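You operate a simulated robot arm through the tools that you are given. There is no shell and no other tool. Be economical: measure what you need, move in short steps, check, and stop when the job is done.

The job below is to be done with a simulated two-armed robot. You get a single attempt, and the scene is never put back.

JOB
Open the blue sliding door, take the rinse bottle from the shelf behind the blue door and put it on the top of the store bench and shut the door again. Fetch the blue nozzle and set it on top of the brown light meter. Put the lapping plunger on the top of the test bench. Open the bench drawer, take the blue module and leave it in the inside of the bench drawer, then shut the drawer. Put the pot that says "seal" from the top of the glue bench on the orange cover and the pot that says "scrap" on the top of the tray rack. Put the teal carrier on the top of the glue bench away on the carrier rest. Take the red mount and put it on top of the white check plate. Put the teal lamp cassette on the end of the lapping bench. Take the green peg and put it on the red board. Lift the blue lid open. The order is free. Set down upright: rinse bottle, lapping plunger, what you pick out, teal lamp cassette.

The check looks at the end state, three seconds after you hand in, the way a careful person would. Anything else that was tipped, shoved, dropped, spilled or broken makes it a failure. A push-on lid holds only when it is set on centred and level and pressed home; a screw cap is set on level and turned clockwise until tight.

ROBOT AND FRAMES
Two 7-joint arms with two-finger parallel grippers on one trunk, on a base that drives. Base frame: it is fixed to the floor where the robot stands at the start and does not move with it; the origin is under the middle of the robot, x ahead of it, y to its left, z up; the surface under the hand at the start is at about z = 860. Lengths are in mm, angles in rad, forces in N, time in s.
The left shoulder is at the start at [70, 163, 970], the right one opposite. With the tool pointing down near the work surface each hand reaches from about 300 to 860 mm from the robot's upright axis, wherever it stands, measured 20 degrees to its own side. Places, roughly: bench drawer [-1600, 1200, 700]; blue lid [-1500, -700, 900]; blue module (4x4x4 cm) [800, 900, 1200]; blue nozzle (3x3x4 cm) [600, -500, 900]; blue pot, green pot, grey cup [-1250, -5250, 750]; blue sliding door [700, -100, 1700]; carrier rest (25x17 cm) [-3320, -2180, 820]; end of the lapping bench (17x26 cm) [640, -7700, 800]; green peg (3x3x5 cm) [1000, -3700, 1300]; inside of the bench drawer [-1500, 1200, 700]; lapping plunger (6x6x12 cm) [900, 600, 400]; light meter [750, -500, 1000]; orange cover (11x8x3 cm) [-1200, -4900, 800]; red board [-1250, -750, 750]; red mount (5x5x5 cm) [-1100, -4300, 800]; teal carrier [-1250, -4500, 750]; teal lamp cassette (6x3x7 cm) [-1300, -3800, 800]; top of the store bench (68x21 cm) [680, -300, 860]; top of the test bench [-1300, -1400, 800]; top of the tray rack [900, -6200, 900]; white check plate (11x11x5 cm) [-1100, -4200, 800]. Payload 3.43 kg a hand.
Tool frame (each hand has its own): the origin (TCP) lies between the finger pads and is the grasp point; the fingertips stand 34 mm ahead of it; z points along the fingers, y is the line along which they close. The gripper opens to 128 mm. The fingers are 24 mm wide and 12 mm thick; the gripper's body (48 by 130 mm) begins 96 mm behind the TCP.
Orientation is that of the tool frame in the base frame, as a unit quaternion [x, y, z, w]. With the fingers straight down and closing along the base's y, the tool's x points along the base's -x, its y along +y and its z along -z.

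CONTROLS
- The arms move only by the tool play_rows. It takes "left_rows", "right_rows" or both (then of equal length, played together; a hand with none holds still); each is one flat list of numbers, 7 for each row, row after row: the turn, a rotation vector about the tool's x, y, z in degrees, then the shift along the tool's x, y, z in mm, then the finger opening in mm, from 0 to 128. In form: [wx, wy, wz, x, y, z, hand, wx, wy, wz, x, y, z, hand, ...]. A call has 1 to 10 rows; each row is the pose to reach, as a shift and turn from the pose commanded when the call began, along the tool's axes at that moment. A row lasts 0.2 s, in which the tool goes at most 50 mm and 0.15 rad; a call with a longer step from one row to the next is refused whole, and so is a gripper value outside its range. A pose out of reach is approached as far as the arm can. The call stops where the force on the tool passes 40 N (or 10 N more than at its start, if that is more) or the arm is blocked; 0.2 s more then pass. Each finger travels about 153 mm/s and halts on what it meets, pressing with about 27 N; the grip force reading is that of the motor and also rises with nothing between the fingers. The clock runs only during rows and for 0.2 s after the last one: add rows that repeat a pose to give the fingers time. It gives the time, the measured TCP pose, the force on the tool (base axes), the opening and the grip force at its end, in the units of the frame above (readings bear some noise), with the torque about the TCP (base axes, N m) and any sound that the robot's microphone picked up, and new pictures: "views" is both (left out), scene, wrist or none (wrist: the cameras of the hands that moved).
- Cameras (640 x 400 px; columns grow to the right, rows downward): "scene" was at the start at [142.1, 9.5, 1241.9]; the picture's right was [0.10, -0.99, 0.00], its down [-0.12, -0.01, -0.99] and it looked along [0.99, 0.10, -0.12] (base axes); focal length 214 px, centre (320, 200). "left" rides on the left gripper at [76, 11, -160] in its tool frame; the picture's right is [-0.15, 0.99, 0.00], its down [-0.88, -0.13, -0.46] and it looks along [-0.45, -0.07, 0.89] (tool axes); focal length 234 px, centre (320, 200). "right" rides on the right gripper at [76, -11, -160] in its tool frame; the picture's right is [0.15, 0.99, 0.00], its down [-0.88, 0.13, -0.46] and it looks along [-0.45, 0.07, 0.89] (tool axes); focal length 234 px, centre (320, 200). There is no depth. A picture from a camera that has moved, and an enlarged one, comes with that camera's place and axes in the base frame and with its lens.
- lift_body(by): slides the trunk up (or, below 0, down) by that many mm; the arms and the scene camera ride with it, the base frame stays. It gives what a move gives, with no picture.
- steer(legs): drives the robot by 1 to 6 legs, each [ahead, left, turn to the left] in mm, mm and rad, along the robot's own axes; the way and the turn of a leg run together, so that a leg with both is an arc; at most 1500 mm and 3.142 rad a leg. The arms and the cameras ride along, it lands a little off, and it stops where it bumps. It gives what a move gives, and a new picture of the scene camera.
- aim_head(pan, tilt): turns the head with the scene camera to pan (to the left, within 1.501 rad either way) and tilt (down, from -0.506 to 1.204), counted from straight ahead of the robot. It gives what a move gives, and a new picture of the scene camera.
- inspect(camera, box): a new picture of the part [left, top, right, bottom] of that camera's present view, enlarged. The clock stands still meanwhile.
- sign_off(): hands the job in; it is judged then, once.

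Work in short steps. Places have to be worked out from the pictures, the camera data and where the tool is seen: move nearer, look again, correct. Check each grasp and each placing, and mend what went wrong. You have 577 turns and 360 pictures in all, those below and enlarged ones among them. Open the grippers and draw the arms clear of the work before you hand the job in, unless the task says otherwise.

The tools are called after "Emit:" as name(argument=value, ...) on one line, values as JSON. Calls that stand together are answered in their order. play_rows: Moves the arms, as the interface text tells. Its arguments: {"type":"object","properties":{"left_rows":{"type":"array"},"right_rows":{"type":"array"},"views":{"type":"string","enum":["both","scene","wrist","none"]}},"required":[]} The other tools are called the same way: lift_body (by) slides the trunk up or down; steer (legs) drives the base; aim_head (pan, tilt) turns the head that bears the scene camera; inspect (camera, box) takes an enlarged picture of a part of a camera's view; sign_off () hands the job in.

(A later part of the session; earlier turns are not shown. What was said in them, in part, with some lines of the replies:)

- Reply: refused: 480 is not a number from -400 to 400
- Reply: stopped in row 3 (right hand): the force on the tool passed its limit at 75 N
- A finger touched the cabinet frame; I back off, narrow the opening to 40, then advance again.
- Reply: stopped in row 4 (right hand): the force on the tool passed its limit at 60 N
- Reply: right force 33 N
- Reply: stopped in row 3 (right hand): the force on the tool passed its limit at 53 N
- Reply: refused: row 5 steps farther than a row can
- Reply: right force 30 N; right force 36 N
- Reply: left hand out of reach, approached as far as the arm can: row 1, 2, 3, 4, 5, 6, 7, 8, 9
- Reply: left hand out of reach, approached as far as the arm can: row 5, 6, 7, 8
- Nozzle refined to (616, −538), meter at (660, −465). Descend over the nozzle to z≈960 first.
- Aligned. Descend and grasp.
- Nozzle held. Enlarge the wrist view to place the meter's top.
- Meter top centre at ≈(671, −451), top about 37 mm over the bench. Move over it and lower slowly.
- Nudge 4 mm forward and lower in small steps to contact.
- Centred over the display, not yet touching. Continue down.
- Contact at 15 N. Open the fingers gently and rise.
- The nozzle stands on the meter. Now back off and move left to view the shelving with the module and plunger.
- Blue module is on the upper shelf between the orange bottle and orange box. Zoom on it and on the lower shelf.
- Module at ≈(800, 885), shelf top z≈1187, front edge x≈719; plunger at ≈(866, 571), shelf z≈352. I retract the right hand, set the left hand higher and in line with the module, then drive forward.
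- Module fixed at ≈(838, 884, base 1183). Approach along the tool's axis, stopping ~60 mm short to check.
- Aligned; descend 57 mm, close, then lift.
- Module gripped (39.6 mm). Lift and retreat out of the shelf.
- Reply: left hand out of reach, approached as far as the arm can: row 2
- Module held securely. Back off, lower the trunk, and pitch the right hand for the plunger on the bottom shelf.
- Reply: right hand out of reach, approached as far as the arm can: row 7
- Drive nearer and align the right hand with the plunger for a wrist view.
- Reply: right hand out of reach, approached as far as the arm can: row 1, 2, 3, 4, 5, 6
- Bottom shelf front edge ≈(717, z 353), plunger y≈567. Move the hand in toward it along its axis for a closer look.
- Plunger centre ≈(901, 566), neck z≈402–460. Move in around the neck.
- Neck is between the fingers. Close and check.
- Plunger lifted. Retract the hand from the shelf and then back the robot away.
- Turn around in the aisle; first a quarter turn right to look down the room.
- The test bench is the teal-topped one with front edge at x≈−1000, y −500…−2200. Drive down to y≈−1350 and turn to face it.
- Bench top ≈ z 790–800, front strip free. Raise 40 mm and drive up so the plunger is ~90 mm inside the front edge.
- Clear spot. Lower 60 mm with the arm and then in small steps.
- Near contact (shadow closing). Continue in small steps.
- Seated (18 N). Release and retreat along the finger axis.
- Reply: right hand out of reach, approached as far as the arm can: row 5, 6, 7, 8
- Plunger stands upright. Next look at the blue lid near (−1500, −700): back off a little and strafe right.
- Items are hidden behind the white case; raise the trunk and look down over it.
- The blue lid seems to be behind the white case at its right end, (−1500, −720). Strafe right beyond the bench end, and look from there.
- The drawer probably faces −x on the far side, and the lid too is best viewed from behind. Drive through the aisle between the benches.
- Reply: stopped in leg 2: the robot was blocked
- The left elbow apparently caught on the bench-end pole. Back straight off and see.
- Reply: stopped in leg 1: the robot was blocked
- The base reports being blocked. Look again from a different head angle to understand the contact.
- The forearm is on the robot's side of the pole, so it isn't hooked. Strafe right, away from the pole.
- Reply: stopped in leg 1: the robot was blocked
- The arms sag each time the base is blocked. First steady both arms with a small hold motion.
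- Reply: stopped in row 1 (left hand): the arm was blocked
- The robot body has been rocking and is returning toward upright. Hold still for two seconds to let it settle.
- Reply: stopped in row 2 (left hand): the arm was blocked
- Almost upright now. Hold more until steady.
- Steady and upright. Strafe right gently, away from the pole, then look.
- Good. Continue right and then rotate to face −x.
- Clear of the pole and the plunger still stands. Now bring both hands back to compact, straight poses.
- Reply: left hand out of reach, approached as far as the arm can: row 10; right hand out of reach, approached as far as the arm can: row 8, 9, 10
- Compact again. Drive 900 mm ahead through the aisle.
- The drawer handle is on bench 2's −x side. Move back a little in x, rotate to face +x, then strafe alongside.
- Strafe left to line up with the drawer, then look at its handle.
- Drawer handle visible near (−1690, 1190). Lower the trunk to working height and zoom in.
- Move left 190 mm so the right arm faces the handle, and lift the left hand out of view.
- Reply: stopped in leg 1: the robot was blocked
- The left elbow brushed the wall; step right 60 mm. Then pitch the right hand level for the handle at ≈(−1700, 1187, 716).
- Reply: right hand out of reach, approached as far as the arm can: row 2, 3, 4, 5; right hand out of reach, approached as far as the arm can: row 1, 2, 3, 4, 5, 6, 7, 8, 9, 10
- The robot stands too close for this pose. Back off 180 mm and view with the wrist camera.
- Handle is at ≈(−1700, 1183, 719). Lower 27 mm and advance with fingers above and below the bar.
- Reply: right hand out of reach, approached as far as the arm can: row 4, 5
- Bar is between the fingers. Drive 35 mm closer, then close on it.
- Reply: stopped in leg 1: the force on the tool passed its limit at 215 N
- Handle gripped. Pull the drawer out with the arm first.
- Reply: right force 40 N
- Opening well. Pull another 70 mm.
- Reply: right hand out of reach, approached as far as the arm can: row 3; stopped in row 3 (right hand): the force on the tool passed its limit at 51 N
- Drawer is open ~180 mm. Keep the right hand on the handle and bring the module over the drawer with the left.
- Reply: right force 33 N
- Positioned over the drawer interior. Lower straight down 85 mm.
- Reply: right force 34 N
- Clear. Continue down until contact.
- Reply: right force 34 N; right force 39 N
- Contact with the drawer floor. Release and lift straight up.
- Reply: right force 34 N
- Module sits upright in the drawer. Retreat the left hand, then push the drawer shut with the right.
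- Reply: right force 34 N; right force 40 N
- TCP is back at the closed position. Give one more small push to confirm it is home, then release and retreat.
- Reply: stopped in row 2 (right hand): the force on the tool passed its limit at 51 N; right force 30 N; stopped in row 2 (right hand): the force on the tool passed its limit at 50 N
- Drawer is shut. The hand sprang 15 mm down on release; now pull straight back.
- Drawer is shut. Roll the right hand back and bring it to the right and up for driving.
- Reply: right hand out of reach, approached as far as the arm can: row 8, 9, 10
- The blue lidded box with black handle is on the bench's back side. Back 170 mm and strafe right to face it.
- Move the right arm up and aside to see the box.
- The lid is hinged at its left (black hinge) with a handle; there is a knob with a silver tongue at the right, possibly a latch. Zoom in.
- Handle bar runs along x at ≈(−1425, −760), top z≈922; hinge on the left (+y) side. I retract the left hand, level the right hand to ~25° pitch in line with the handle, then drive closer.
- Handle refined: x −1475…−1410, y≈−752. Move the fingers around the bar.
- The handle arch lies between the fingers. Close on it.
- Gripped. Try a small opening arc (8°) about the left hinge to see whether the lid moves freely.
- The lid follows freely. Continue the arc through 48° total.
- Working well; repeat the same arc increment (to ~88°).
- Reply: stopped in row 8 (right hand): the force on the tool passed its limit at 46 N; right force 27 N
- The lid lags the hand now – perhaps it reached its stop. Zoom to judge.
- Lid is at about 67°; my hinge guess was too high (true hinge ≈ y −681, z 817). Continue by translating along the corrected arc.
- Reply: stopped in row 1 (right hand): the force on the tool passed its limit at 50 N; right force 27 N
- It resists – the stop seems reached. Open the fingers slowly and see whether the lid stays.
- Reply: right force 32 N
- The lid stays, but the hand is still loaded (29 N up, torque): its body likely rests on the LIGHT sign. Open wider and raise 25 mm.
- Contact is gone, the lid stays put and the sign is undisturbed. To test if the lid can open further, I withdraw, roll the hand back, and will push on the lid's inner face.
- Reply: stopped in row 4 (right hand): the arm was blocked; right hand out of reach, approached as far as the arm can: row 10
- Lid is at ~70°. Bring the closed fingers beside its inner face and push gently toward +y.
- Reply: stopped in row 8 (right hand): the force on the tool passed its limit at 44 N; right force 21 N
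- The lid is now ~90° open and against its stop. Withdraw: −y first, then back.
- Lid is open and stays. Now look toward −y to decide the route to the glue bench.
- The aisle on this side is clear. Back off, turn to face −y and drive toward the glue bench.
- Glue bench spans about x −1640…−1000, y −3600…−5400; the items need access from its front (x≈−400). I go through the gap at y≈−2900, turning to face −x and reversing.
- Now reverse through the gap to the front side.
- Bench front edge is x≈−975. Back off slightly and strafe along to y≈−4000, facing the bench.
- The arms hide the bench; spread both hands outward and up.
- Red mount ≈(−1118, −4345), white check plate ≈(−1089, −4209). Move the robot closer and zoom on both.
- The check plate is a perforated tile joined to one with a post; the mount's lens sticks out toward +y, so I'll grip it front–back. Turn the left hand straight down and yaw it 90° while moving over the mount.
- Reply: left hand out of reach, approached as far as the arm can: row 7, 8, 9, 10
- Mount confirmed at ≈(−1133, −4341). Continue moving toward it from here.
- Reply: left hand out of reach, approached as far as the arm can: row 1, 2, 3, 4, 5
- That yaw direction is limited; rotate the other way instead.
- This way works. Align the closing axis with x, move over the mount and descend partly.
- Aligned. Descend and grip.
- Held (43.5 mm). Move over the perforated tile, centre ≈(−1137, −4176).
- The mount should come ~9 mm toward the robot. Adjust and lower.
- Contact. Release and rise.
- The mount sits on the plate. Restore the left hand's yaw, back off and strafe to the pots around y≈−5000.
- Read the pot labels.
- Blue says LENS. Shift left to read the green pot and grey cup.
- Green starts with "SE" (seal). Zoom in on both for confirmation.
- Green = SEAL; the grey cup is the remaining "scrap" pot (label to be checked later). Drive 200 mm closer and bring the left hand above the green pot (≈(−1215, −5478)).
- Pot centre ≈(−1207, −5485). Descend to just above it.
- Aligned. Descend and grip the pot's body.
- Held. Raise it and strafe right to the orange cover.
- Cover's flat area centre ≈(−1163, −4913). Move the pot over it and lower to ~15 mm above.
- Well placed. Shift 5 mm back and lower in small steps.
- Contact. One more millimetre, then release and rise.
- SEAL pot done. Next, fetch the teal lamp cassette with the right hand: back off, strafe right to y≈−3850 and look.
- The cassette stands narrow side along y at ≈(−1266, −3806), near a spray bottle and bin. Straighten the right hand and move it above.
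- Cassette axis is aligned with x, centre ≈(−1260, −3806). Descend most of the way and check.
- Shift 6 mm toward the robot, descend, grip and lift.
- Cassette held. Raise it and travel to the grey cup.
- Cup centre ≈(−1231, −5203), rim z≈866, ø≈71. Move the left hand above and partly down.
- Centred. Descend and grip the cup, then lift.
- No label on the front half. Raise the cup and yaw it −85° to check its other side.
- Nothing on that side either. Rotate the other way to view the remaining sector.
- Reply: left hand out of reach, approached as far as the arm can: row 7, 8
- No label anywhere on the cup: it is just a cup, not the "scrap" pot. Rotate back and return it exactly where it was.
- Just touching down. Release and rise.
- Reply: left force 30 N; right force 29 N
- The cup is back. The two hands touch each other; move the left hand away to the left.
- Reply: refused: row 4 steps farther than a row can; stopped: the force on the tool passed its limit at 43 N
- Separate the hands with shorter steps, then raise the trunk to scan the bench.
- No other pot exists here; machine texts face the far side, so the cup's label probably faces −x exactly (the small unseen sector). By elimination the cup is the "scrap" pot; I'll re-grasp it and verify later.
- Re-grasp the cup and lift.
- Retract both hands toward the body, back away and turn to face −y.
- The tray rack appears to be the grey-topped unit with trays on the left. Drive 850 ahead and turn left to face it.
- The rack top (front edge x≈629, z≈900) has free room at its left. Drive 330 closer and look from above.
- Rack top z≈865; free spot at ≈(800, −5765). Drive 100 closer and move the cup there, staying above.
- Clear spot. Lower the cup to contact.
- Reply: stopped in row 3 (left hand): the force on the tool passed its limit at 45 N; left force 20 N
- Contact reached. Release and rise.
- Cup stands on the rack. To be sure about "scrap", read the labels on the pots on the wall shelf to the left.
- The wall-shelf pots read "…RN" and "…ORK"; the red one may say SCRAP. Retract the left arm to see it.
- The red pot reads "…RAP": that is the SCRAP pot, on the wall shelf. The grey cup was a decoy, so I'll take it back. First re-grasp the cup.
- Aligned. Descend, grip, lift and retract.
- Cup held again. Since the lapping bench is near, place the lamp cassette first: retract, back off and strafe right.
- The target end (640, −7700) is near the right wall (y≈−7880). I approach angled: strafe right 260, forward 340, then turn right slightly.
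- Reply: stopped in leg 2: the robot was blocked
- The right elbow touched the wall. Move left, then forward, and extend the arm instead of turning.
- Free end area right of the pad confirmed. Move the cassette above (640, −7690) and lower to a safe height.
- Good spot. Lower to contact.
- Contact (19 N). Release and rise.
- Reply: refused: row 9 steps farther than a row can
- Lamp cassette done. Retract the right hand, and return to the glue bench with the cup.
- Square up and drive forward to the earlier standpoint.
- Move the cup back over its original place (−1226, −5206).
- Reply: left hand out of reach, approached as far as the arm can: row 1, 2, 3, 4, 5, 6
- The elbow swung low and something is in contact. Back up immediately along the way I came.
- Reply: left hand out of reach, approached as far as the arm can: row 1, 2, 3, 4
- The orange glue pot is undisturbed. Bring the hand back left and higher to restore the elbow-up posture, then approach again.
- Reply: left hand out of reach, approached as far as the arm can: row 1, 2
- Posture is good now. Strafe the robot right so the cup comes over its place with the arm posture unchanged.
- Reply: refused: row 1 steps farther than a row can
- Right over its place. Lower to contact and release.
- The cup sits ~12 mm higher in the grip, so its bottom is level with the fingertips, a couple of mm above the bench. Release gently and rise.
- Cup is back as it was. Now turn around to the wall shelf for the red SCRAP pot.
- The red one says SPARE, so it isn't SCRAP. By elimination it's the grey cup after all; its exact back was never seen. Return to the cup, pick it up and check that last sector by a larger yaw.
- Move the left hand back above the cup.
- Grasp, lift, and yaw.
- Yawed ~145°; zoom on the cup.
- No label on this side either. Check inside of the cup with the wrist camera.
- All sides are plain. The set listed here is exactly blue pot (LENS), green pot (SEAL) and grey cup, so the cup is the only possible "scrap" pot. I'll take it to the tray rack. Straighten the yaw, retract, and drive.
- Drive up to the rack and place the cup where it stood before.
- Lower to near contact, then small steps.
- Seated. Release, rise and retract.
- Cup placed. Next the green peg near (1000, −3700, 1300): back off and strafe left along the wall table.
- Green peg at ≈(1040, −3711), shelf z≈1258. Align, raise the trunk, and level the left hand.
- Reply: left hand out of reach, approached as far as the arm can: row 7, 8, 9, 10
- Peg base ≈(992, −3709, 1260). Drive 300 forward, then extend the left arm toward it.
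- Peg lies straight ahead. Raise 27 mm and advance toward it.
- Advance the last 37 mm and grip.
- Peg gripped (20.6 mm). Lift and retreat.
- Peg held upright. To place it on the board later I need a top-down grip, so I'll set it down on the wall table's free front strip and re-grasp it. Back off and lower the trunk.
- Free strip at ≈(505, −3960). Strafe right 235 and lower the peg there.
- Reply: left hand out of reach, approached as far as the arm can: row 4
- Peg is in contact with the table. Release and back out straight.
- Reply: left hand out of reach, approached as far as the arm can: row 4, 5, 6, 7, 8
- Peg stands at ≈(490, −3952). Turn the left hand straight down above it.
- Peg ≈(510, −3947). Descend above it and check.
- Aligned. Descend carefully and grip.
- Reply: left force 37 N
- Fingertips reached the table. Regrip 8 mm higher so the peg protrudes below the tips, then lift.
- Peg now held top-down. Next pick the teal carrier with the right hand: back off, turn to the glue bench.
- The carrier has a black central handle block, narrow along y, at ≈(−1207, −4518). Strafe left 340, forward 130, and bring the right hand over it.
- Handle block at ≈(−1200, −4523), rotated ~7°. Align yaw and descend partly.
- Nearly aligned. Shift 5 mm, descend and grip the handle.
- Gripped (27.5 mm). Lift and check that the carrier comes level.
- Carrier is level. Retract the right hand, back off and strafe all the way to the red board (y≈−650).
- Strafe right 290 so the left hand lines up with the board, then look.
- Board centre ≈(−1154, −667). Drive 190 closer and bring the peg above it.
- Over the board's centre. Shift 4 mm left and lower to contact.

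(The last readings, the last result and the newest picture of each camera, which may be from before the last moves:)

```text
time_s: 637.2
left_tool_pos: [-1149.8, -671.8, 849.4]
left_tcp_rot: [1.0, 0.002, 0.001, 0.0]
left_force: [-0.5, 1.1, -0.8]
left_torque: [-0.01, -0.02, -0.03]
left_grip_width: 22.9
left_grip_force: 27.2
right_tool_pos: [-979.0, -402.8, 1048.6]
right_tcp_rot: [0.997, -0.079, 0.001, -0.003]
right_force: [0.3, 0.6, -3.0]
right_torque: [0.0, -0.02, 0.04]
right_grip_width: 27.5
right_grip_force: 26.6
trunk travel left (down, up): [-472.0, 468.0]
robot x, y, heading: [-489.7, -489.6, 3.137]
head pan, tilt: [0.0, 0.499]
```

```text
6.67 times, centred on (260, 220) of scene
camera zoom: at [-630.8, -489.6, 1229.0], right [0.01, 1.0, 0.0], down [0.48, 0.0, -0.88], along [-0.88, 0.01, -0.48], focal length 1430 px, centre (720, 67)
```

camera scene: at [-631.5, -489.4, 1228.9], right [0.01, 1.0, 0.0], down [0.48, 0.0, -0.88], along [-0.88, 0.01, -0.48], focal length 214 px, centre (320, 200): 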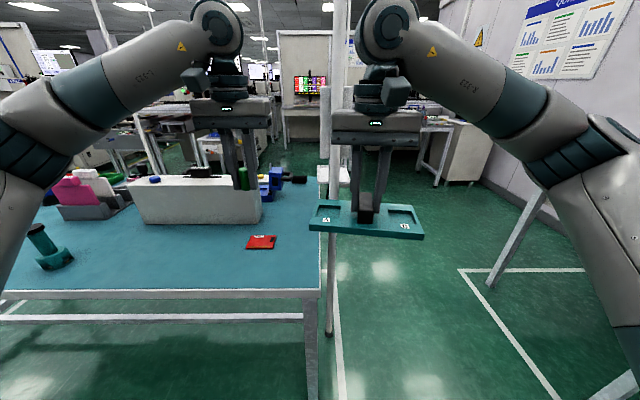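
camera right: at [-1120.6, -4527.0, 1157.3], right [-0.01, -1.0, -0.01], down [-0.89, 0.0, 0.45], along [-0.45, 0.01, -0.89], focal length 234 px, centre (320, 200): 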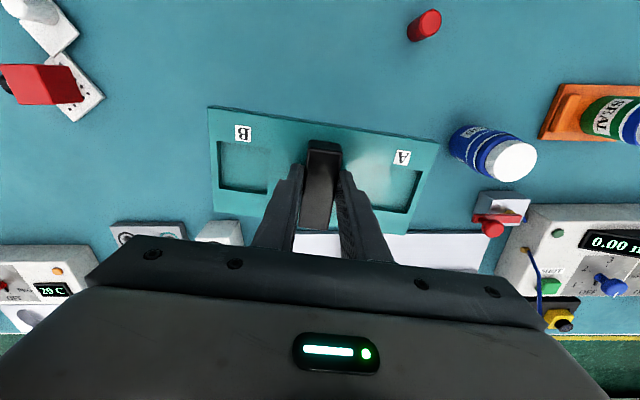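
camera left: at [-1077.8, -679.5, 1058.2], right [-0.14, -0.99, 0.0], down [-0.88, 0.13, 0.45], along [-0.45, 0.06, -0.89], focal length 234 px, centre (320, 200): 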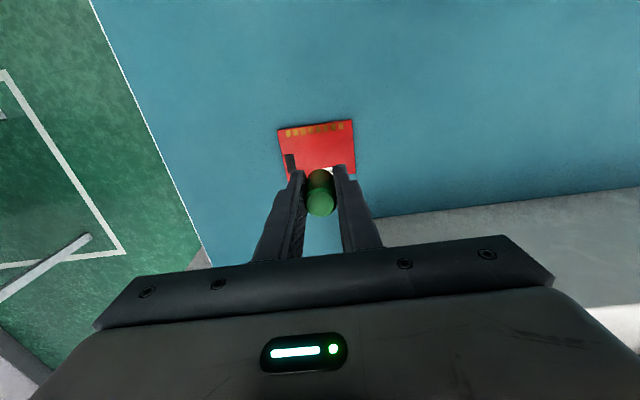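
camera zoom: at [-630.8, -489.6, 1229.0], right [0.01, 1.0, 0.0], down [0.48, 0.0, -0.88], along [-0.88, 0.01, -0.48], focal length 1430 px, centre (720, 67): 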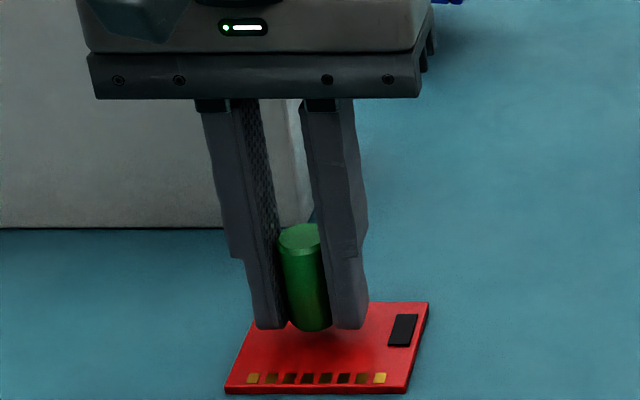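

Close above. Step down to contact.

Emit:
play_rows(left_rows=[0, 0, 0, 0, 0, 3, 10, 0, 0, 0, 0, 0, 6, 10], views="none")

Emit:
play_rows(left_rows=[0, 0, 0, 0, 0, 2, 10, 0, 0, 0, 0, 0, 4, 10], views="none")

```text
time_s: 637.8
left_tool_pos: [-1149.0, -671.8, 843.0]
left_tcp_rot: [1.0, 0.002, 0.001, 0.0]
left_force: [-0.2, -0.2, -0.8]
left_torque: [0.0, 0.0, 0.0]
left_grip_width: 22.7
left_grip_force: 26.7
right_tool_pos: [-977.1, -402.9, 1048.7]
right_tcp_rot: [0.997, -0.081, 0.002, -0.004]
right_force: [-1.0, -0.4, -3.5]
right_torque: [0.0, -0.05, -0.03]
right_grip_width: 28.0
right_grip_force: 27.0
trunk travel left (down, up): [-472.0, 468.0]
robot x, y, heading: [-489.6, -489.9, 3.141]
head pan, tilt: [0.0, 0.499]
```

```text
time_s: 638.4
left_tool_pos: [-1150.3, -673.2, 838.6]
left_tcp_rot: [1.0, 0.002, 0.001, -0.001]
left_force: [0.5, -0.1, -0.1]
left_torque: [0.03, 0.01, 0.02]
left_grip_width: 22.9
left_grip_force: 27.5
right_tool_pos: [-977.5, -402.6, 1048.1]
right_tcp_rot: [0.997, -0.08, 0.002, -0.003]
right_force: [0.2, 0.5, -3.5]
right_torque: [0.01, -0.01, 0.01]
right_grip_width: 27.5
right_grip_force: 27.5
trunk travel left (down, up): [-472.0, 468.0]
robot x, y, heading: [-488.3, -492.1, 3.133]
head pan, tilt: [0.0, 0.499]
```

Emit:
play_rows(left_rows=[0, 0, 0, 0, 0, 2, 10, 0, 0, 0, 0, 0, 4, 10], views="none")

Emit:
inspect(camera="scene", box=[220, 190, 300, 250])

```text
time_s: 639.0
left_tool_pos: [-1149.2, -671.9, 838.7]
left_tcp_rot: [1.0, 0.003, -0.002, -0.001]
left_force: [-4.1, -4.1, 22.1]
left_torque: [-0.1, 0.09, -0.01]
left_grip_width: 22.5
left_grip_force: 27.2
right_tool_pos: [-975.5, -402.5, 1051.7]
right_tcp_rot: [0.997, -0.079, 0.0, -0.003]
right_force: [0.0, -0.4, -2.7]
right_torque: [-0.03, -0.03, 0.02]
right_grip_width: 27.7
right_grip_force: 26.8
trunk travel left (down, up): [-472.0, 468.0]
robot x, y, heading: [-485.9, -490.9, 3.14]
head pan, tilt: [0.0, 0.499]
```

```text
6.67 times, centred on (260, 220) of scene
camera zoom: at [-628.9, -489.3, 1229.6], right [0.01, 1.0, 0.0], down [0.48, 0.0, -0.88], along [-0.88, 0.0, -0.48], focal length 1430 px, centre (720, 67)
```

zoom: 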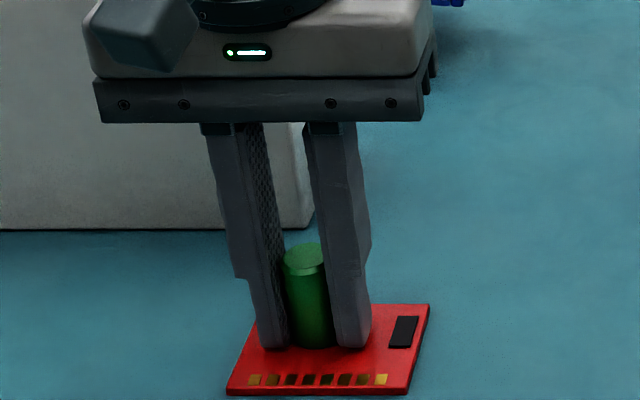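

Contact (22 N), peg upright on the board. Release and rise.

Emit:
play_rows(left_rows=[0, 0, 0, 0, 0, -1, 24, 0, 0, 0, 0, 0, -1, 34, 0, 0, 0, 0, 0, -2, 44, 0, 0, 0, 0, 0, -30, 44, 0, 0, 0, 0, 0, -70, 44, 0, 0, 0, 0, 0, -110, 50, 0, 0, 0, 20, 0, -150, 60, 0, 0, 0, 60, 0, -170, 60, 0, 0, 0, 100, 10, -180, 60], views="none")

Emit:
inspect(camera="scene", box=[180, 150, 340, 250])

```text
time_s: 641.0
left_tool_pos: [-1046.8, -682.4, 1013.1]
left_tcp_rot: [1.0, 0.002, 0.001, -0.001]
left_force: [1.1, 0.5, 0.3]
left_torque: [0.01, 0.01, 0.02]
left_grip_width: 60.0
left_grip_force: 0.0
right_tool_pos: [-976.8, -403.8, 1049.6]
right_tcp_rot: [0.997, -0.081, 0.0, -0.004]
right_force: [0.2, -0.6, -3.4]
right_torque: [0.0, 0.02, 0.02]
right_grip_width: 27.9
right_grip_force: 26.7
trunk travel left (down, up): [-472.0, 468.0]
robot x, y, heading: [-486.2, -489.6, 3.132]
head pan, tilt: [0.0, 0.499]
```

```text
4.00 times, centred on (260, 200) of scene
camera zoom: at [-629.5, -490.1, 1229.2], right [0.01, 1.0, 0.0], down [0.48, 0.0, -0.88], along [-0.88, 0.01, -0.48], focal length 858 px, centre (560, 200)
```

zoom: 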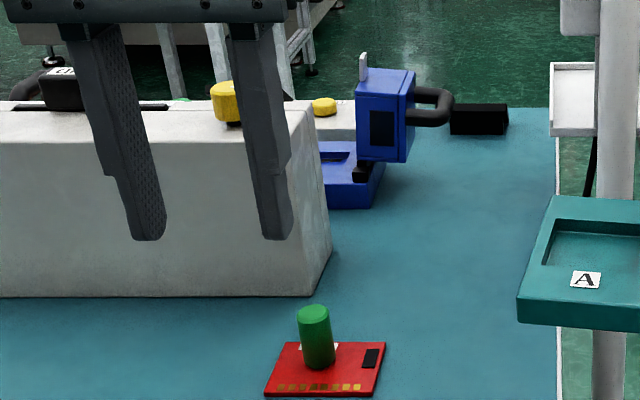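

Peg is on the board and the lid is still open. Last job: the carrier to its rest at (−3320, −2180). Drive back and around through the gap at y≈−2900.

Emit:
steer(legs=[[-190, 0, 0.008], [0, 1200, 0], [0, 1200, 0], [1300, 0, 0]])

Emit:
aim_head(pan=-0.5, tilt=0.35)

```text
time_s: 660.0
left_tool_pos: [-2153.4, -3109.4, 1011.9]
left_tcp_rot: [1.0, 0.01, 0.001, 0.0]
left_force: [0.0, -0.1, 1.0]
left_torque: [-0.01, -0.04, 0.02]
left_grip_width: 60.0
left_grip_force: 0.0
right_tool_pos: [-2087.6, -2827.9, 1050.0]
right_tcp_rot: [0.997, -0.073, 0.001, -0.004]
right_force: [0.5, 0.1, -3.5]
right_torque: [0.0, -0.04, -0.02]
right_grip_width: 27.7
right_grip_force: 26.6
trunk travel left (down, up): [-472.0, 468.0]
robot x, y, heading: [-1599.3, -2908.6, -3.129]
head pan, tilt: [0.0, 0.499]
camera scene: at [-1739.5, -2910.9, 1229.0], right [-0.01, 1.0, 0.0], down [0.48, 0.0, -0.88], along [-0.88, -0.01, -0.48], focal length 214 px, centre (320, 200)
```

scene: 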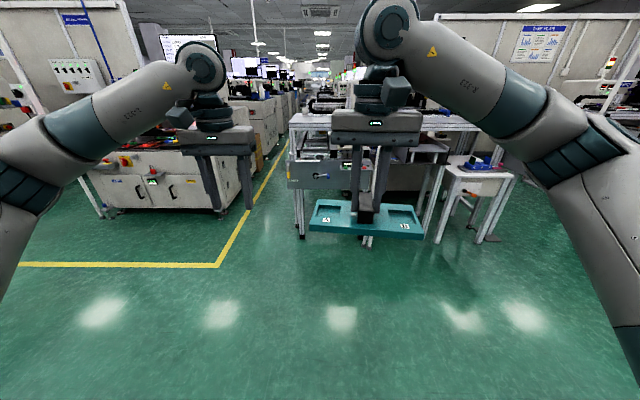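

```text
time_s: 661.0
left_tool_pos: [-2153.1, -3109.4, 1012.5]
left_tcp_rot: [1.0, 0.01, 0.0, 0.0]
left_force: [-0.5, -0.6, 0.5]
left_torque: [0.01, -0.01, -0.03]
left_grip_width: 60.0
left_grip_force: 0.2
right_tool_pos: [-2087.8, -2830.0, 1050.0]
right_tcp_rot: [0.997, -0.072, 0.001, -0.003]
right_force: [-0.3, 0.9, -2.6]
right_torque: [0.0, -0.02, 0.04]
right_grip_width: 27.7
right_grip_force: 27.0
trunk travel left (down, up): [-472.0, 468.0]
robot x, y, heading: [-1599.8, -2913.2, -3.135]
head pan, tilt: [-0.499, 0.351]
camera scene: at [-1730.5, -2866.3, 1242.6], right [0.47, 0.88, 0.0], down [0.3, -0.16, -0.94], along [-0.83, 0.44, -0.34], focal length 214 px, centre (320, 200)
```

scene: 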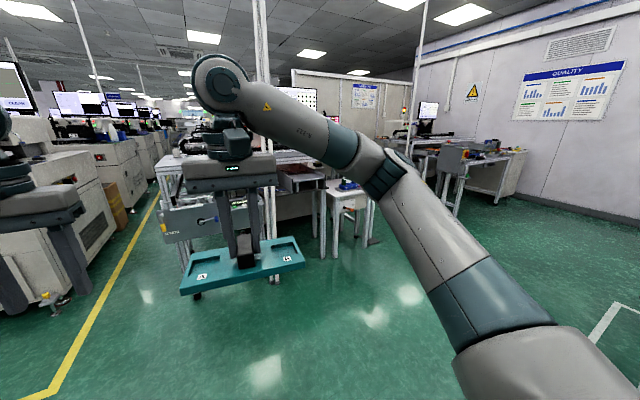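

Advance 420 and strafe right 650 to face the rest; then look closely.

Emit:
steer(legs=[[480, 0, 0], [0, -640, 0]])

Emit:
aim_head(pan=0.0, tilt=0.3)

Emit:
inspect(camera="scene", box=[200, 120, 440, 270])

```text
time_s: 667.0
left_tool_pos: [-2627.9, -2465.6, 1012.9]
left_tcp_rot: [1.0, 0.009, 0.001, 0.0]
left_force: [-0.3, -0.1, 0.0]
left_torque: [-0.01, -0.01, 0.0]
left_grip_width: 60.1
left_grip_force: 0.1
right_tool_pos: [-2560.8, -2186.1, 1049.5]
right_tcp_rot: [0.997, -0.072, 0.002, -0.004]
right_force: [-0.8, 0.2, -4.0]
right_torque: [0.0, -0.02, -0.04]
right_grip_width: 27.8
right_grip_force: 26.6
trunk travel left (down, up): [-472.0, 468.0]
robot x, y, heading: [-2074.6, -2266.9, -3.133]
head pan, tilt: [-0.499, 0.351]
camera scene: at [-2204.7, -2223.8, 1242.7], right [0.47, 0.88, 0.0], down [0.3, -0.16, -0.94], along [-0.83, 0.44, -0.34], focal length 214 px, centre (320, 200)
```

scene: 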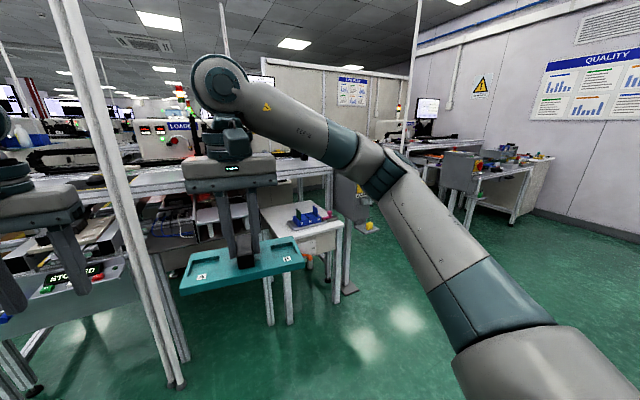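

```text
time_s: 667.9
left_tool_pos: [-2628.2, -2467.2, 1013.2]
left_tcp_rot: [1.0, 0.008, 0.001, 0.001]
left_force: [0.3, -0.1, 0.0]
left_torque: [0.0, -0.01, 0.01]
left_grip_width: 60.2
left_grip_force: 0.2
right_tool_pos: [-2562.6, -2187.9, 1048.7]
right_tcp_rot: [0.997, -0.072, 0.002, -0.003]
right_force: [-0.4, -0.4, -4.2]
right_torque: [-0.02, -0.04, 0.0]
right_grip_width: 27.9
right_grip_force: 27.1
trunk travel left (down, up): [-472.0, 468.0]
robot x, y, heading: [-2073.7, -2270.2, -3.134]
head pan, tilt: [0.0, 0.3]
camera scene: at [-2215.9, -2268.7, 1247.4], right [-0.01, 1.0, 0.0], down [0.3, 0.0, -0.96], along [-0.96, -0.01, -0.3], focal length 214 px, centre (320, 200)
```

scene: 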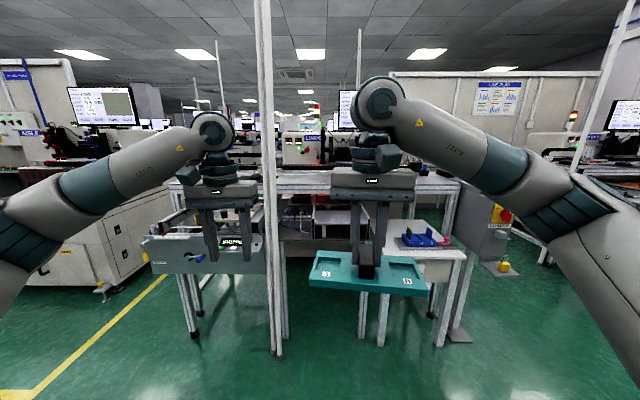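

```text
2.67 times, centred on (320, 195) of scene
camera zoom: at [-2215.9, -2268.7, 1247.4], right [-0.01, 1.0, 0.0], down [0.3, 0.0, -0.96], along [-0.96, -0.01, -0.3], focal length 572 px, centre (320, 213)
```

zoom: 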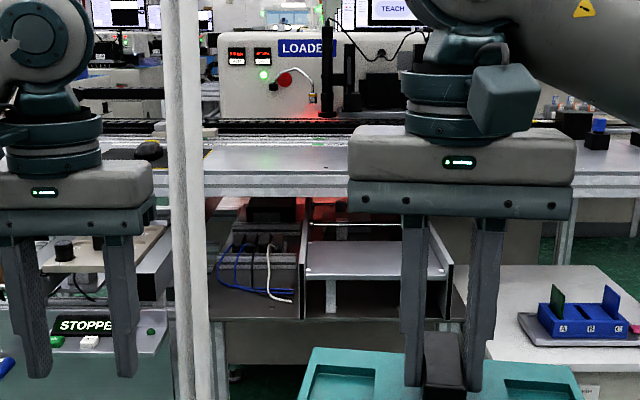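

The rest is a white plate in a pocket below the conveyor table. Move the carrier aside to the right and get a better look at the pocket.

Emit:
play_rows(right_rows=[0, 0, 0, 0, -40, 0, 10, 0, 0, 0, 0, -80, 0, 10, 0, 0, 0, 0, -120, 0, 10, 0, 0, 0, 0, -160, 0, 10, 0, 0, 0, 0, -200, 0, 10, 0, 0, 0, 0, -240, 0, 10], left_rows=[0, 0, 0, 20, 35, 0, 60, 0, 0, 0, 40, 70, 0, 60, 0, 0, 0, 60, 105, 0, 60, 0, 0, 0, 80, 140, 0, 60, 0, 0, 0, 90, 165, 0, 60, 0, 0, 0, 90, 165, 0, 60], views="none")

Emit:
inspect(camera="scene", box=[250, 160, 410, 260])

Emit:
lift_body(by=-250)

Emit:
aim_head(pan=0.0, tilt=0.15)

Emit:
inspect(camera="scene", box=[250, 150, 410, 250])

```text
time_s: 669.3
left_tool_pos: [-2537.3, -2628.4, 1015.8]
left_tcp_rot: [1.0, 0.008, 0.001, 0.0]
left_force: [-1.4, -0.1, 0.8]
left_torque: [-0.03, -0.01, 0.02]
left_grip_width: 59.9
left_grip_force: 0.0
right_tool_pos: [-2528.5, -1945.7, 1050.4]
right_tcp_rot: [0.997, -0.072, 0.0, -0.002]
right_force: [-0.5, -0.3, -3.2]
right_torque: [-0.06, -0.01, 0.01]
right_grip_width: 27.7
right_grip_force: 26.8
trunk travel left (down, up): [-472.0, 468.0]
robot x, y, heading: [-2070.5, -2266.0, -3.133]
head pan, tilt: [0.0, 0.3]
```

```text
4.00 times, centred on (330, 210) of scene
camera zoom: at [-2215.2, -2266.7, 1247.5], right [-0.01, 1.0, 0.0], down [0.3, 0.0, -0.96], along [-0.96, -0.01, -0.3], focal length 858 px, centre (280, 160)
```

zoom: 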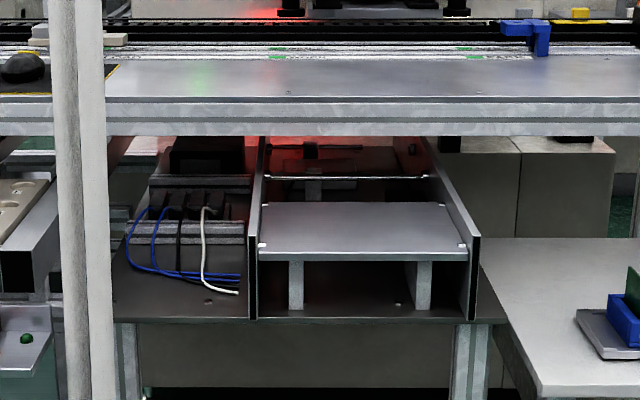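

```text
time_s: 671.9
left_tool_pos: [-2537.1, -2631.0, 765.3]
left_tcp_rot: [1.0, 0.009, 0.001, 0.0]
left_force: [0.5, -0.3, 0.7]
left_torque: [-0.01, -0.02, 0.01]
left_grip_width: 60.3
left_grip_force: 0.1
right_tool_pos: [-2527.8, -1949.0, 801.1]
right_tcp_rot: [0.997, -0.072, 0.001, -0.003]
right_force: [-0.3, 0.0, -2.6]
right_torque: [-0.01, -0.01, -0.01]
right_grip_width: 27.6
right_grip_force: 27.4
trunk travel left (down, up): [-222.0, 718.0]
robot x, y, heading: [-2071.6, -2262.6, -3.133]
head pan, tilt: [0.0, 0.3]
```

```text
time_s: 672.6
left_tool_pos: [-2536.7, -2629.1, 763.7]
left_tcp_rot: [1.0, 0.009, 0.001, 0.0]
left_force: [0.4, 0.3, -0.4]
left_torque: [-0.02, 0.01, 0.0]
left_grip_width: 59.9
left_grip_force: 0.0
right_tool_pos: [-2529.7, -1947.3, 799.7]
right_tcp_rot: [0.997, -0.072, 0.001, -0.003]
right_force: [0.2, -0.4, -2.7]
right_torque: [-0.03, 0.01, 0.0]
right_grip_width: 27.7
right_grip_force: 27.0
trunk travel left (down, up): [-222.0, 718.0]
robot x, y, heading: [-2074.2, -2266.0, -3.133]
head pan, tilt: [0.0, 0.15]
camera scene: at [-2215.1, -2268.7, 1011.3], right [-0.01, 1.0, 0.0], down [0.15, 0.0, -0.99], along [-0.99, -0.01, -0.15], focal length 214 px, centre (320, 200)
```

scene: 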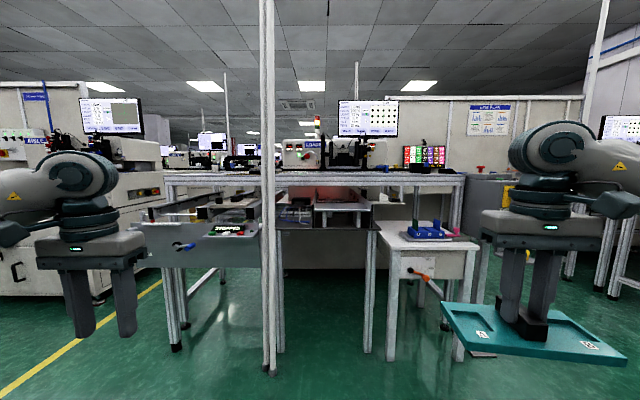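

```text
4.00 times, centred on (330, 200) of scene
camera zoom: at [-2215.1, -2268.7, 1011.3], right [-0.01, 1.0, 0.0], down [0.15, 0.0, -0.99], along [-0.99, -0.01, -0.15], focal length 858 px, centre (280, 200)
```

zoom: 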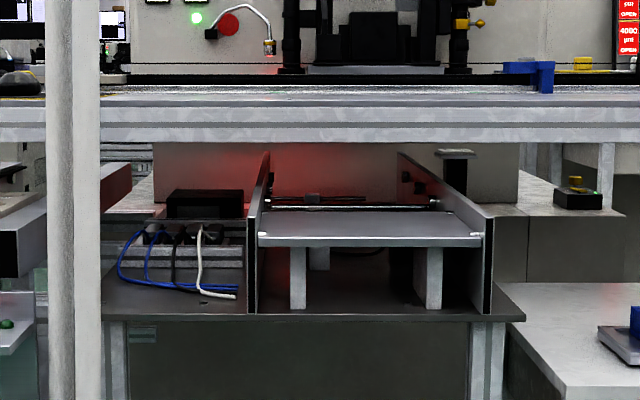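

Triangulated: rest plate x −3231…−3413, y −2305…−2037 (centre ≈(−3322, −2171)), top z≈813, and the conveyor table's front edge (x −3426) lies behind it – so it is open from above. Raise the trunk and drive closer.

Emit:
lift_body(by=250)

Emit:
play_rows(left_rows=[0, 0, 0, 30, 0, 0, 60, 0, 0, 0, 60, 0, 0, 60, 0, 0, 0, 60, 0, 0, 60], right_rows=[0, 0, -3, 0, 0, 0, 10, 0, 0, -6, 0, 0, 0, 10, 0, 0, -8.3, 0, 0, 0, 10], views="none")

Emit:
steer(legs=[[0, 35, -0.008], [300, 0, 0], [250, 0, 0]])

```text
time_s: 675.1
left_tool_pos: [-2538.3, -2629.9, 1013.5]
left_tcp_rot: [1.0, 0.009, 0.001, 0.0]
left_force: [-0.2, -0.7, 0.4]
left_torque: [0.01, 0.0, -0.01]
left_grip_width: 59.9
left_grip_force: 0.0
right_tool_pos: [-2529.6, -1947.9, 1051.0]
right_tcp_rot: [0.997, -0.072, 0.001, -0.003]
right_force: [-0.1, 0.5, -2.5]
right_torque: [-0.01, -0.05, -0.03]
right_grip_width: 27.5
right_grip_force: 27.1
trunk travel left (down, up): [-472.0, 468.0]
robot x, y, heading: [-2071.4, -2267.6, -3.139]
head pan, tilt: [0.0, 0.15]
```

```text
time_s: 676.0
left_tool_pos: [-2477.3, -2629.5, 1013.1]
left_tcp_rot: [1.0, 0.009, 0.001, 0.0]
left_force: [0.4, 0.3, -0.1]
left_torque: [0.01, -0.03, -0.01]
left_grip_width: 60.1
left_grip_force: 0.1
right_tool_pos: [-2528.7, -1947.4, 1048.3]
right_tcp_rot: [1.0, 0.0, 0.002, -0.003]
right_force: [-0.3, 0.5, -3.4]
right_torque: [-0.01, -0.02, -0.01]
right_grip_width: 27.7
right_grip_force: 27.5
trunk travel left (down, up): [-472.0, 468.0]
robot x, y, heading: [-2072.5, -2269.9, -3.132]
head pan, tilt: [0.0, 0.15]
```

```text
time_s: 679.9
left_tool_pos: [-3029.7, -2662.0, 1014.2]
left_tcp_rot: [1.0, 0.005, 0.002, 0.0]
left_force: [0.6, 0.1, -0.3]
left_torque: [-0.02, -0.02, 0.01]
left_grip_width: 60.0
left_grip_force: 0.1
right_tool_pos: [-3077.3, -1979.3, 1051.1]
right_tcp_rot: [1.0, -0.005, 0.002, -0.004]
right_force: [0.2, -0.2, -4.1]
right_torque: [-0.02, -0.06, 0.02]
right_grip_width: 27.7
right_grip_force: 27.0
trunk travel left (down, up): [-472.0, 468.0]
robot x, y, heading: [-2624.6, -2302.7, -3.143]
head pan, tilt: [0.0, 0.15]
camera scene: at [-2765.6, -2303.3, 1261.3], right [0.0, 1.0, 0.0], down [0.15, 0.0, -0.99], along [-0.99, 0.0, -0.15], focal length 214 px, centre (320, 200)
```

scene: 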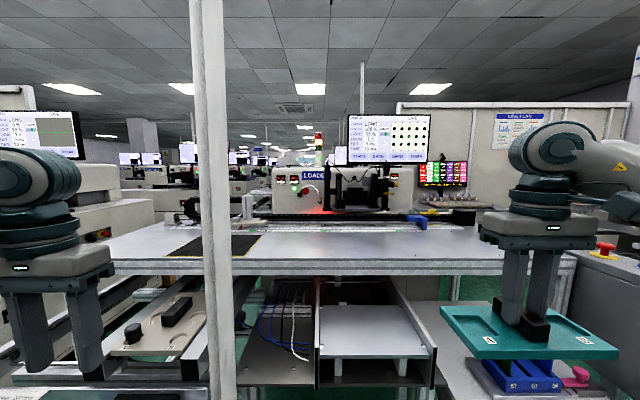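

Tilt the head down and move the carrier over the rest.

Emit:
play_rows(right_rows=[0, 0, 0, -34, 27, 0, 10, 0, 0, 0, -68, 54, 0, 10, 0, 0, 0, -102, 81, 0, 10, 0, 0, 0, -136, 108, 0, 10, 0, 0, 0, -170, 135, 0, 10, 0, 0, 0, -204, 162, 0, 10, 0, 0, 0, -235, 192, 0, 10], views="wrist")

Emit:
aim_head(pan=-0.15, tilt=0.55)

```text
time_s: 681.5
left_tool_pos: [-3030.7, -2665.1, 1013.0]
left_tcp_rot: [1.0, 0.004, 0.002, -0.001]
left_force: [-0.3, 1.0, 0.2]
left_torque: [0.03, -0.05, -0.02]
left_grip_width: 60.1
left_grip_force: 0.1
right_tool_pos: [-3311.8, -2173.2, 1045.0]
right_tcp_rot: [1.0, -0.004, 0.002, -0.005]
right_force: [-0.2, 0.1, -2.7]
right_torque: [0.02, -0.04, -0.01]
right_grip_width: 27.6
right_grip_force: 26.8
trunk travel left (down, up): [-472.0, 468.0]
robot x, y, heading: [-2618.2, -2305.0, -3.139]
head pan, tilt: [0.0, 0.15]
camera right: at [-3236.1, -2163.7, 1204.3], right [0.14, -0.99, -0.01], down [-0.88, -0.13, 0.45], along [-0.45, -0.06, -0.89], focal length 234 px, centre (320, 200)
```

right: 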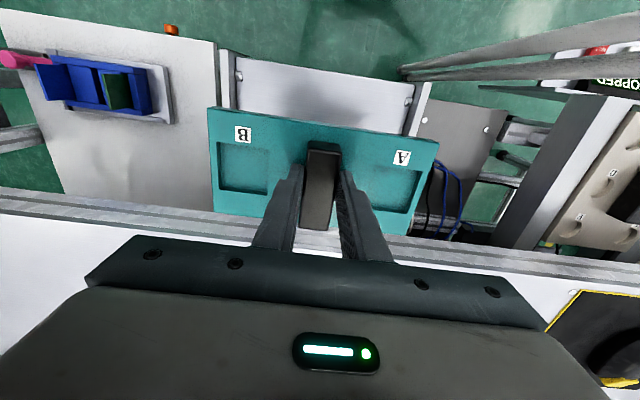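

```text
time_s: 682.4
left_tool_pos: [-3029.9, -2662.4, 1014.8]
left_tcp_rot: [1.0, 0.006, 0.001, -0.001]
left_force: [0.9, 0.1, 0.2]
left_torque: [0.01, 0.0, -0.01]
left_grip_width: 59.9
left_grip_force: 0.1
right_tool_pos: [-3311.0, -2170.5, 1046.9]
right_tcp_rot: [1.0, -0.004, 0.002, -0.004]
right_force: [-0.6, -0.9, -3.1]
right_torque: [-0.02, -0.05, 0.02]
right_grip_width: 27.5
right_grip_force: 27.5
trunk travel left (down, up): [-472.0, 468.0]
robot x, y, heading: [-2624.2, -2304.2, -3.138]
head pan, tilt: [-0.15, 0.55]
camera scene: at [-2761.1, -2290.3, 1224.5], right [0.15, 0.99, 0.0], down [0.52, -0.08, -0.85], along [-0.84, 0.13, -0.52], focal length 214 px, centre (320, 200)
```

scene: 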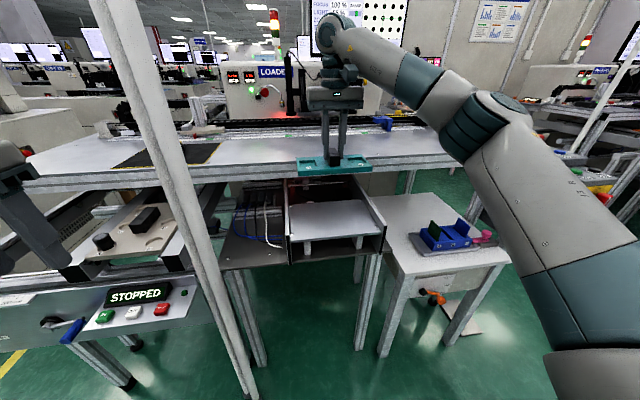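

Carrier (≈203×91 mm) is centred between the walls (y −2277…−2073 vs −2303…−2043) and aligned. Shift 10 mm back and lower 140 mm.

Emit:
play_rows(right_rows=[0, 0, 0, -10, -1, 0, 10, 0, 0, 0, -10, -1, 40, 10, 0, 0, 0, -10, -1, 80, 10, 0, 0, 0, -10, -1, 115, 10, 0, 0, 0, -10, -1, 140, 10], views="wrist")

Emit:
inspect(camera="scene", box=[240, 120, 440, 270])

```text
time_s: 683.5
left_tool_pos: [-3030.9, -2662.0, 1013.6]
left_tcp_rot: [1.0, 0.005, 0.001, 0.0]
left_force: [0.1, 0.1, 0.9]
left_torque: [0.0, -0.03, 0.01]
left_grip_width: 60.3
left_grip_force: 0.0
right_tool_pos: [-3322.9, -2166.8, 907.6]
right_tcp_rot: [1.0, -0.005, 0.002, -0.004]
right_force: [-0.5, 0.8, -3.6]
right_torque: [0.01, -0.02, 0.01]
right_grip_width: 27.5
right_grip_force: 26.9
trunk travel left (down, up): [-472.0, 468.0]
robot x, y, heading: [-2620.3, -2298.3, -3.141]
head pan, tilt: [-0.15, 0.55]
camera right: at [-3246.7, -2155.9, 1065.6], right [0.14, -0.99, -0.01], down [-0.88, -0.13, 0.45], along [-0.45, -0.06, -0.89], focal length 234 px, centre (320, 200)
```

right: 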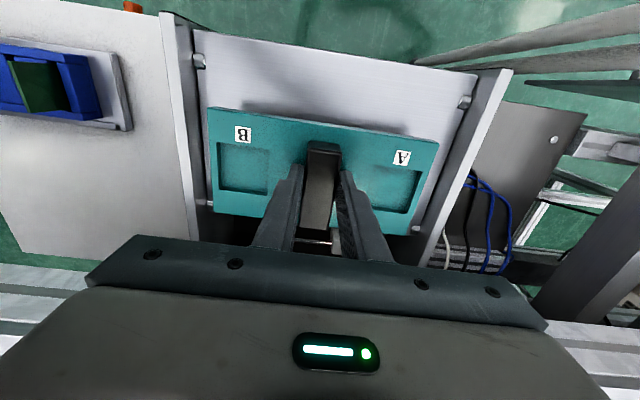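

```text
2.67 times, centred on (340, 195) of scene
camera zoom: at [-2761.3, -2289.9, 1224.4], right [0.15, 0.99, 0.0], down [0.52, -0.08, -0.85], along [-0.84, 0.13, -0.52], focal length 572 px, centre (267, 213)
```

zoom: 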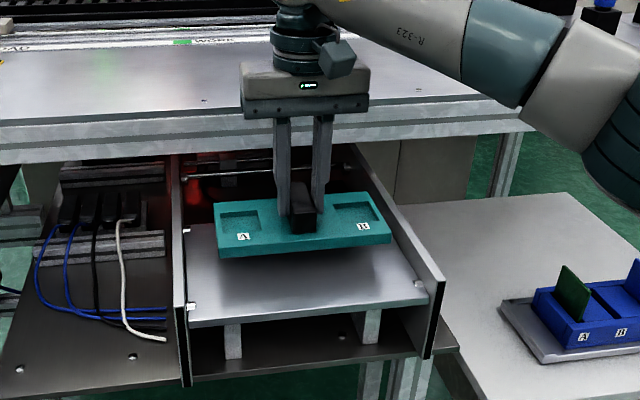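

Well centred among the corner stops. Lower to contact.

Emit:
play_rows(right_rows=[0, 0, 0, 0, 0, 20, 10, 0, 0, 0, 0, 0, 33, 10, 0, 0, 0, 0, 0, 36, 10, 0, 0, 0, 0, 0, 39, 10], views="none")

```text
time_s: 684.5
left_tool_pos: [-3029.4, -2662.1, 1014.2]
left_tcp_rot: [1.0, 0.005, 0.0, 0.0]
left_force: [1.2, -0.1, 0.4]
left_torque: [-0.02, -0.01, 0.04]
left_grip_width: 59.9
left_grip_force: 0.0
right_tool_pos: [-3321.6, -2166.8, 872.9]
right_tcp_rot: [1.0, -0.005, -0.001, -0.003]
right_force: [-3.1, 2.9, 18.6]
right_torque: [-0.11, 0.0, 0.0]
right_grip_width: 27.6
right_grip_force: 27.3
trunk travel left (down, up): [-472.0, 468.0]
robot x, y, heading: [-2618.4, -2304.5, -3.144]
head pan, tilt: [-0.15, 0.55]
```

Contact (19 N). Release and rise.

Emit:
play_rows(right_rows=[0, 0, 0, 0, 0, -1, 28, 0, 0, 0, 0, 0, -1, 45, 0, 0, 0, 0, 0, -1, 60, 0, 0, 0, 0, 0, -30, 60, 0, 0, 0, 0, 0, -70, 60, 0, 0, 0, 0, 0, -110, 60, 0, 0, 0, 0, 0, -150, 60, 0, 0, 0, 35, 0, -175, 60, 0, 0, 0, 75, -10, -180, 60, 0, 0, 0, 115, -20, -180, 60], views="none")

Emit:
inspect(camera="scene", box=[240, 120, 440, 270])

```text
time_s: 686.8
left_tool_pos: [-3028.6, -2662.4, 1015.5]
left_tcp_rot: [1.0, 0.005, 0.0, 0.0]
left_force: [0.2, 0.8, -0.3]
left_torque: [0.0, 0.04, 0.0]
left_grip_width: 60.2
left_grip_force: 0.0
right_tool_pos: [-3204.1, -2147.6, 1051.2]
right_tcp_rot: [1.0, -0.004, 0.001, -0.002]
right_force: [0.5, 0.4, 0.8]
right_torque: [0.01, -0.01, 0.0]
right_grip_width: 60.3
right_grip_force: 0.1
trunk travel left (down, up): [-472.0, 468.0]
robot x, y, heading: [-2618.1, -2305.1, -3.146]
head pan, tilt: [-0.15, 0.55]
```

```text
2.67 times, centred on (340, 195) of scene
camera zoom: at [-2759.5, -2289.4, 1224.6], right [0.15, 0.99, 0.0], down [0.52, -0.08, -0.85], along [-0.84, 0.13, -0.52], focal length 572 px, centre (267, 213)
```

zoom: 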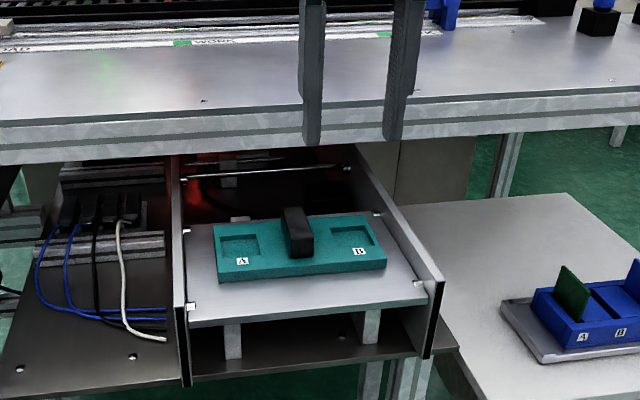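

The carrier rests on its plate. All jobs are done; back the robot away so both open hands are clear of the work.

Emit:
steer(legs=[[-450, 0, 0]])

```text
time_s: 689.4
left_tool_pos: [-2587.0, -2662.5, 1014.6]
left_tcp_rot: [1.0, 0.008, 0.001, 0.0]
left_force: [-0.6, -0.7, 0.6]
left_torque: [0.02, 0.03, 0.02]
left_grip_width: 59.8
left_grip_force: 0.0
right_tool_pos: [-2765.9, -2149.7, 1050.7]
right_tcp_rot: [1.0, -0.002, 0.001, -0.003]
right_force: [1.1, -0.1, 0.5]
right_torque: [-0.01, 0.04, 0.01]
right_grip_width: 59.9
right_grip_force: 0.1
trunk travel left (down, up): [-472.0, 468.0]
robot x, y, heading: [-2178.1, -2302.1, -3.134]
head pan, tilt: [-0.15, 0.55]
camera scene: at [-2319.6, -2289.4, 1224.5], right [0.14, 0.99, 0.0], down [0.52, -0.07, -0.85], along [-0.84, 0.12, -0.52], focal length 214 px, centre (320, 200)
```

scene: 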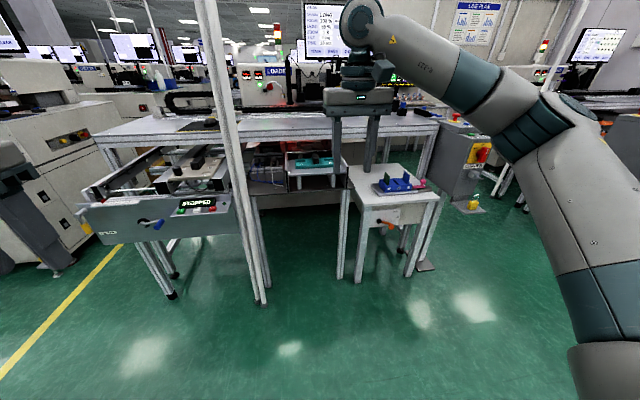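

Before handing in, I use the remaining budget to view the glue bench from its operator side, to double-check the "scrap" label question.

Emit:
steer(legs=[[0, 0, 1.565], [1200, 0, 0], [1200, 0, 0]])

Emit:
aim_head(pan=1.4, tilt=0.3)

Emit:
inspect(camera="scene", box=[220, 140, 460, 290])

```text
time_s: 704.9
left_tool_pos: [-1860.4, -5100.6, 1013.7]
left_tcp_rot: [0.712, 0.702, 0.0, 0.0]
left_force: [-0.1, 0.2, -0.2]
left_torque: [0.0, 0.0, -0.02]
left_grip_width: 60.2
left_grip_force: 0.0
right_tool_pos: [-2377.2, -5264.8, 1050.9]
right_tcp_rot: [0.719, 0.695, -0.001, -0.003]
right_force: [-0.5, 0.6, 0.1]
right_torque: [-0.01, 0.03, 0.01]
right_grip_width: 60.2
right_grip_force: 0.1
trunk travel left (down, up): [-472.0, 468.0]
robot x, y, heading: [-2209.7, -4686.2, -1.589]
head pan, tilt: [-0.15, 0.55]
camera scene: at [-2226.5, -4822.7, 1224.4], right [-0.98, 0.17, 0.0], down [0.09, 0.52, -0.85], along [-0.15, -0.84, -0.52], focal length 214 px, centre (320, 200)
```

scene: 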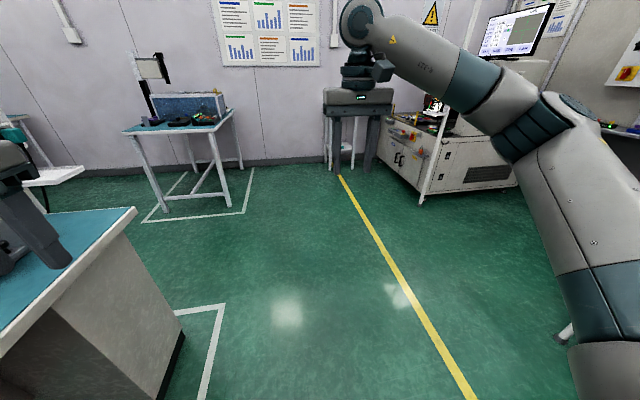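

```text
time_s: 706.6
left_tool_pos: [-1861.4, -5100.6, 1013.7]
left_tcp_rot: [0.712, 0.702, 0.001, -0.001]
left_force: [0.4, 0.3, -0.6]
left_torque: [0.0, -0.03, 0.0]
left_grip_width: 59.9
left_grip_force: 0.0
right_tool_pos: [-2378.8, -5264.1, 1050.2]
right_tcp_rot: [0.718, 0.696, -0.001, -0.004]
right_force: [-0.3, 0.1, 0.2]
right_torque: [-0.01, -0.03, -0.03]
right_grip_width: 59.9
right_grip_force: 0.1
trunk travel left (down, up): [-472.0, 468.0]
robot x, y, heading: [-2212.2, -4683.7, -1.597]
head pan, tilt: [1.4, 0.3]
camera scene: at [-2119.4, -4752.0, 1247.4], right [-0.19, -0.98, 0.0], down [-0.29, 0.06, -0.96], along [0.94, -0.19, -0.3], focal length 214 px, centre (320, 200)
```

scene: 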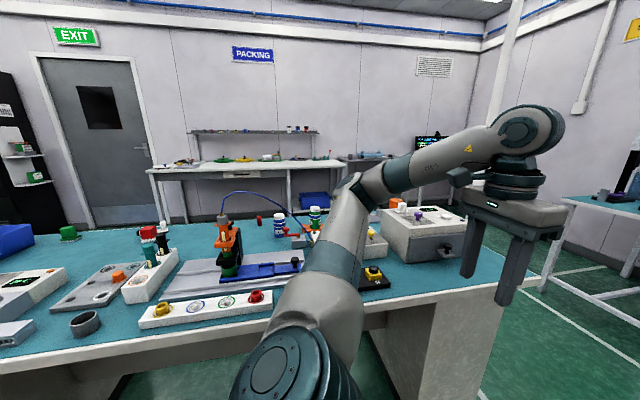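

```text
2.67 times, centred on (340, 215) of scene
camera zoom: at [-2119.4, -4752.0, 1247.4], right [-0.19, -0.98, 0.0], down [-0.29, 0.06, -0.96], along [0.94, -0.19, -0.3], focal length 572 px, centre (267, 160)
```

zoom: 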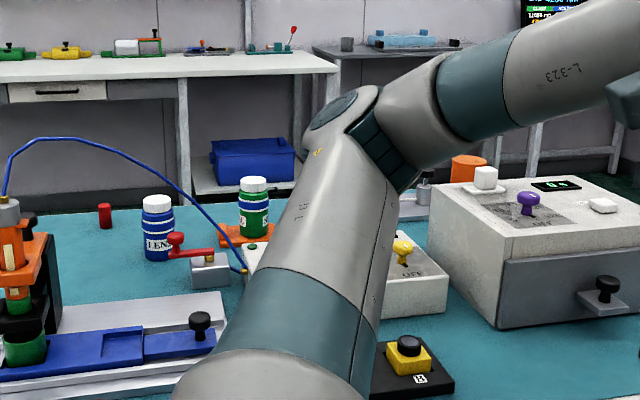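

The blue pot says LENS here too. There is another dark cup-like object at the near left; zoom on it and the rest.

Emit:
inspect(camera="scene", box=[0, 220, 180, 350])

```text
3.08 times, centred on (90, 285) of scene
camera zoom: at [-2119.4, -4752.0, 1247.4], right [-0.19, -0.98, 0.0], down [-0.29, 0.06, -0.96], along [0.94, -0.19, -0.3], focal length 660 px, centre (1028, -62)
```

zoom: 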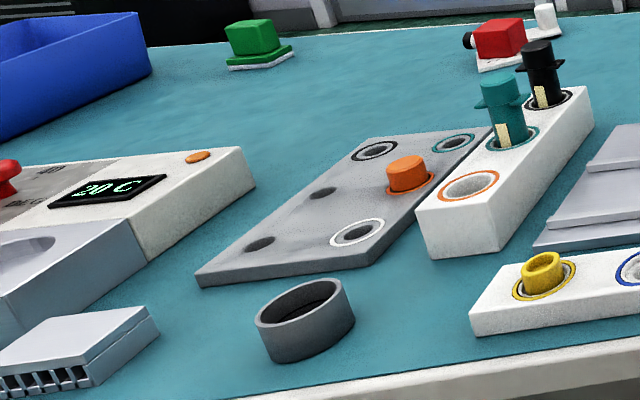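

Nothing else carries a label, so the placement stands. Both hands are open and clear; I hand in.

Emit:
sign_off()

```text
The job is handed in.
```

The job is handed in and every part was carried out, but I could not confirm the "scrap" pot. The blue pot says LENS, the green pot says SEAL, and the grey cup showed no label on any side. I put the grey cup on the tray rack by elimination.

One other incident: early on, the left arm bumped the pole at the end of the test bench and the robot rocked. Nothing appeared to be knocked over.
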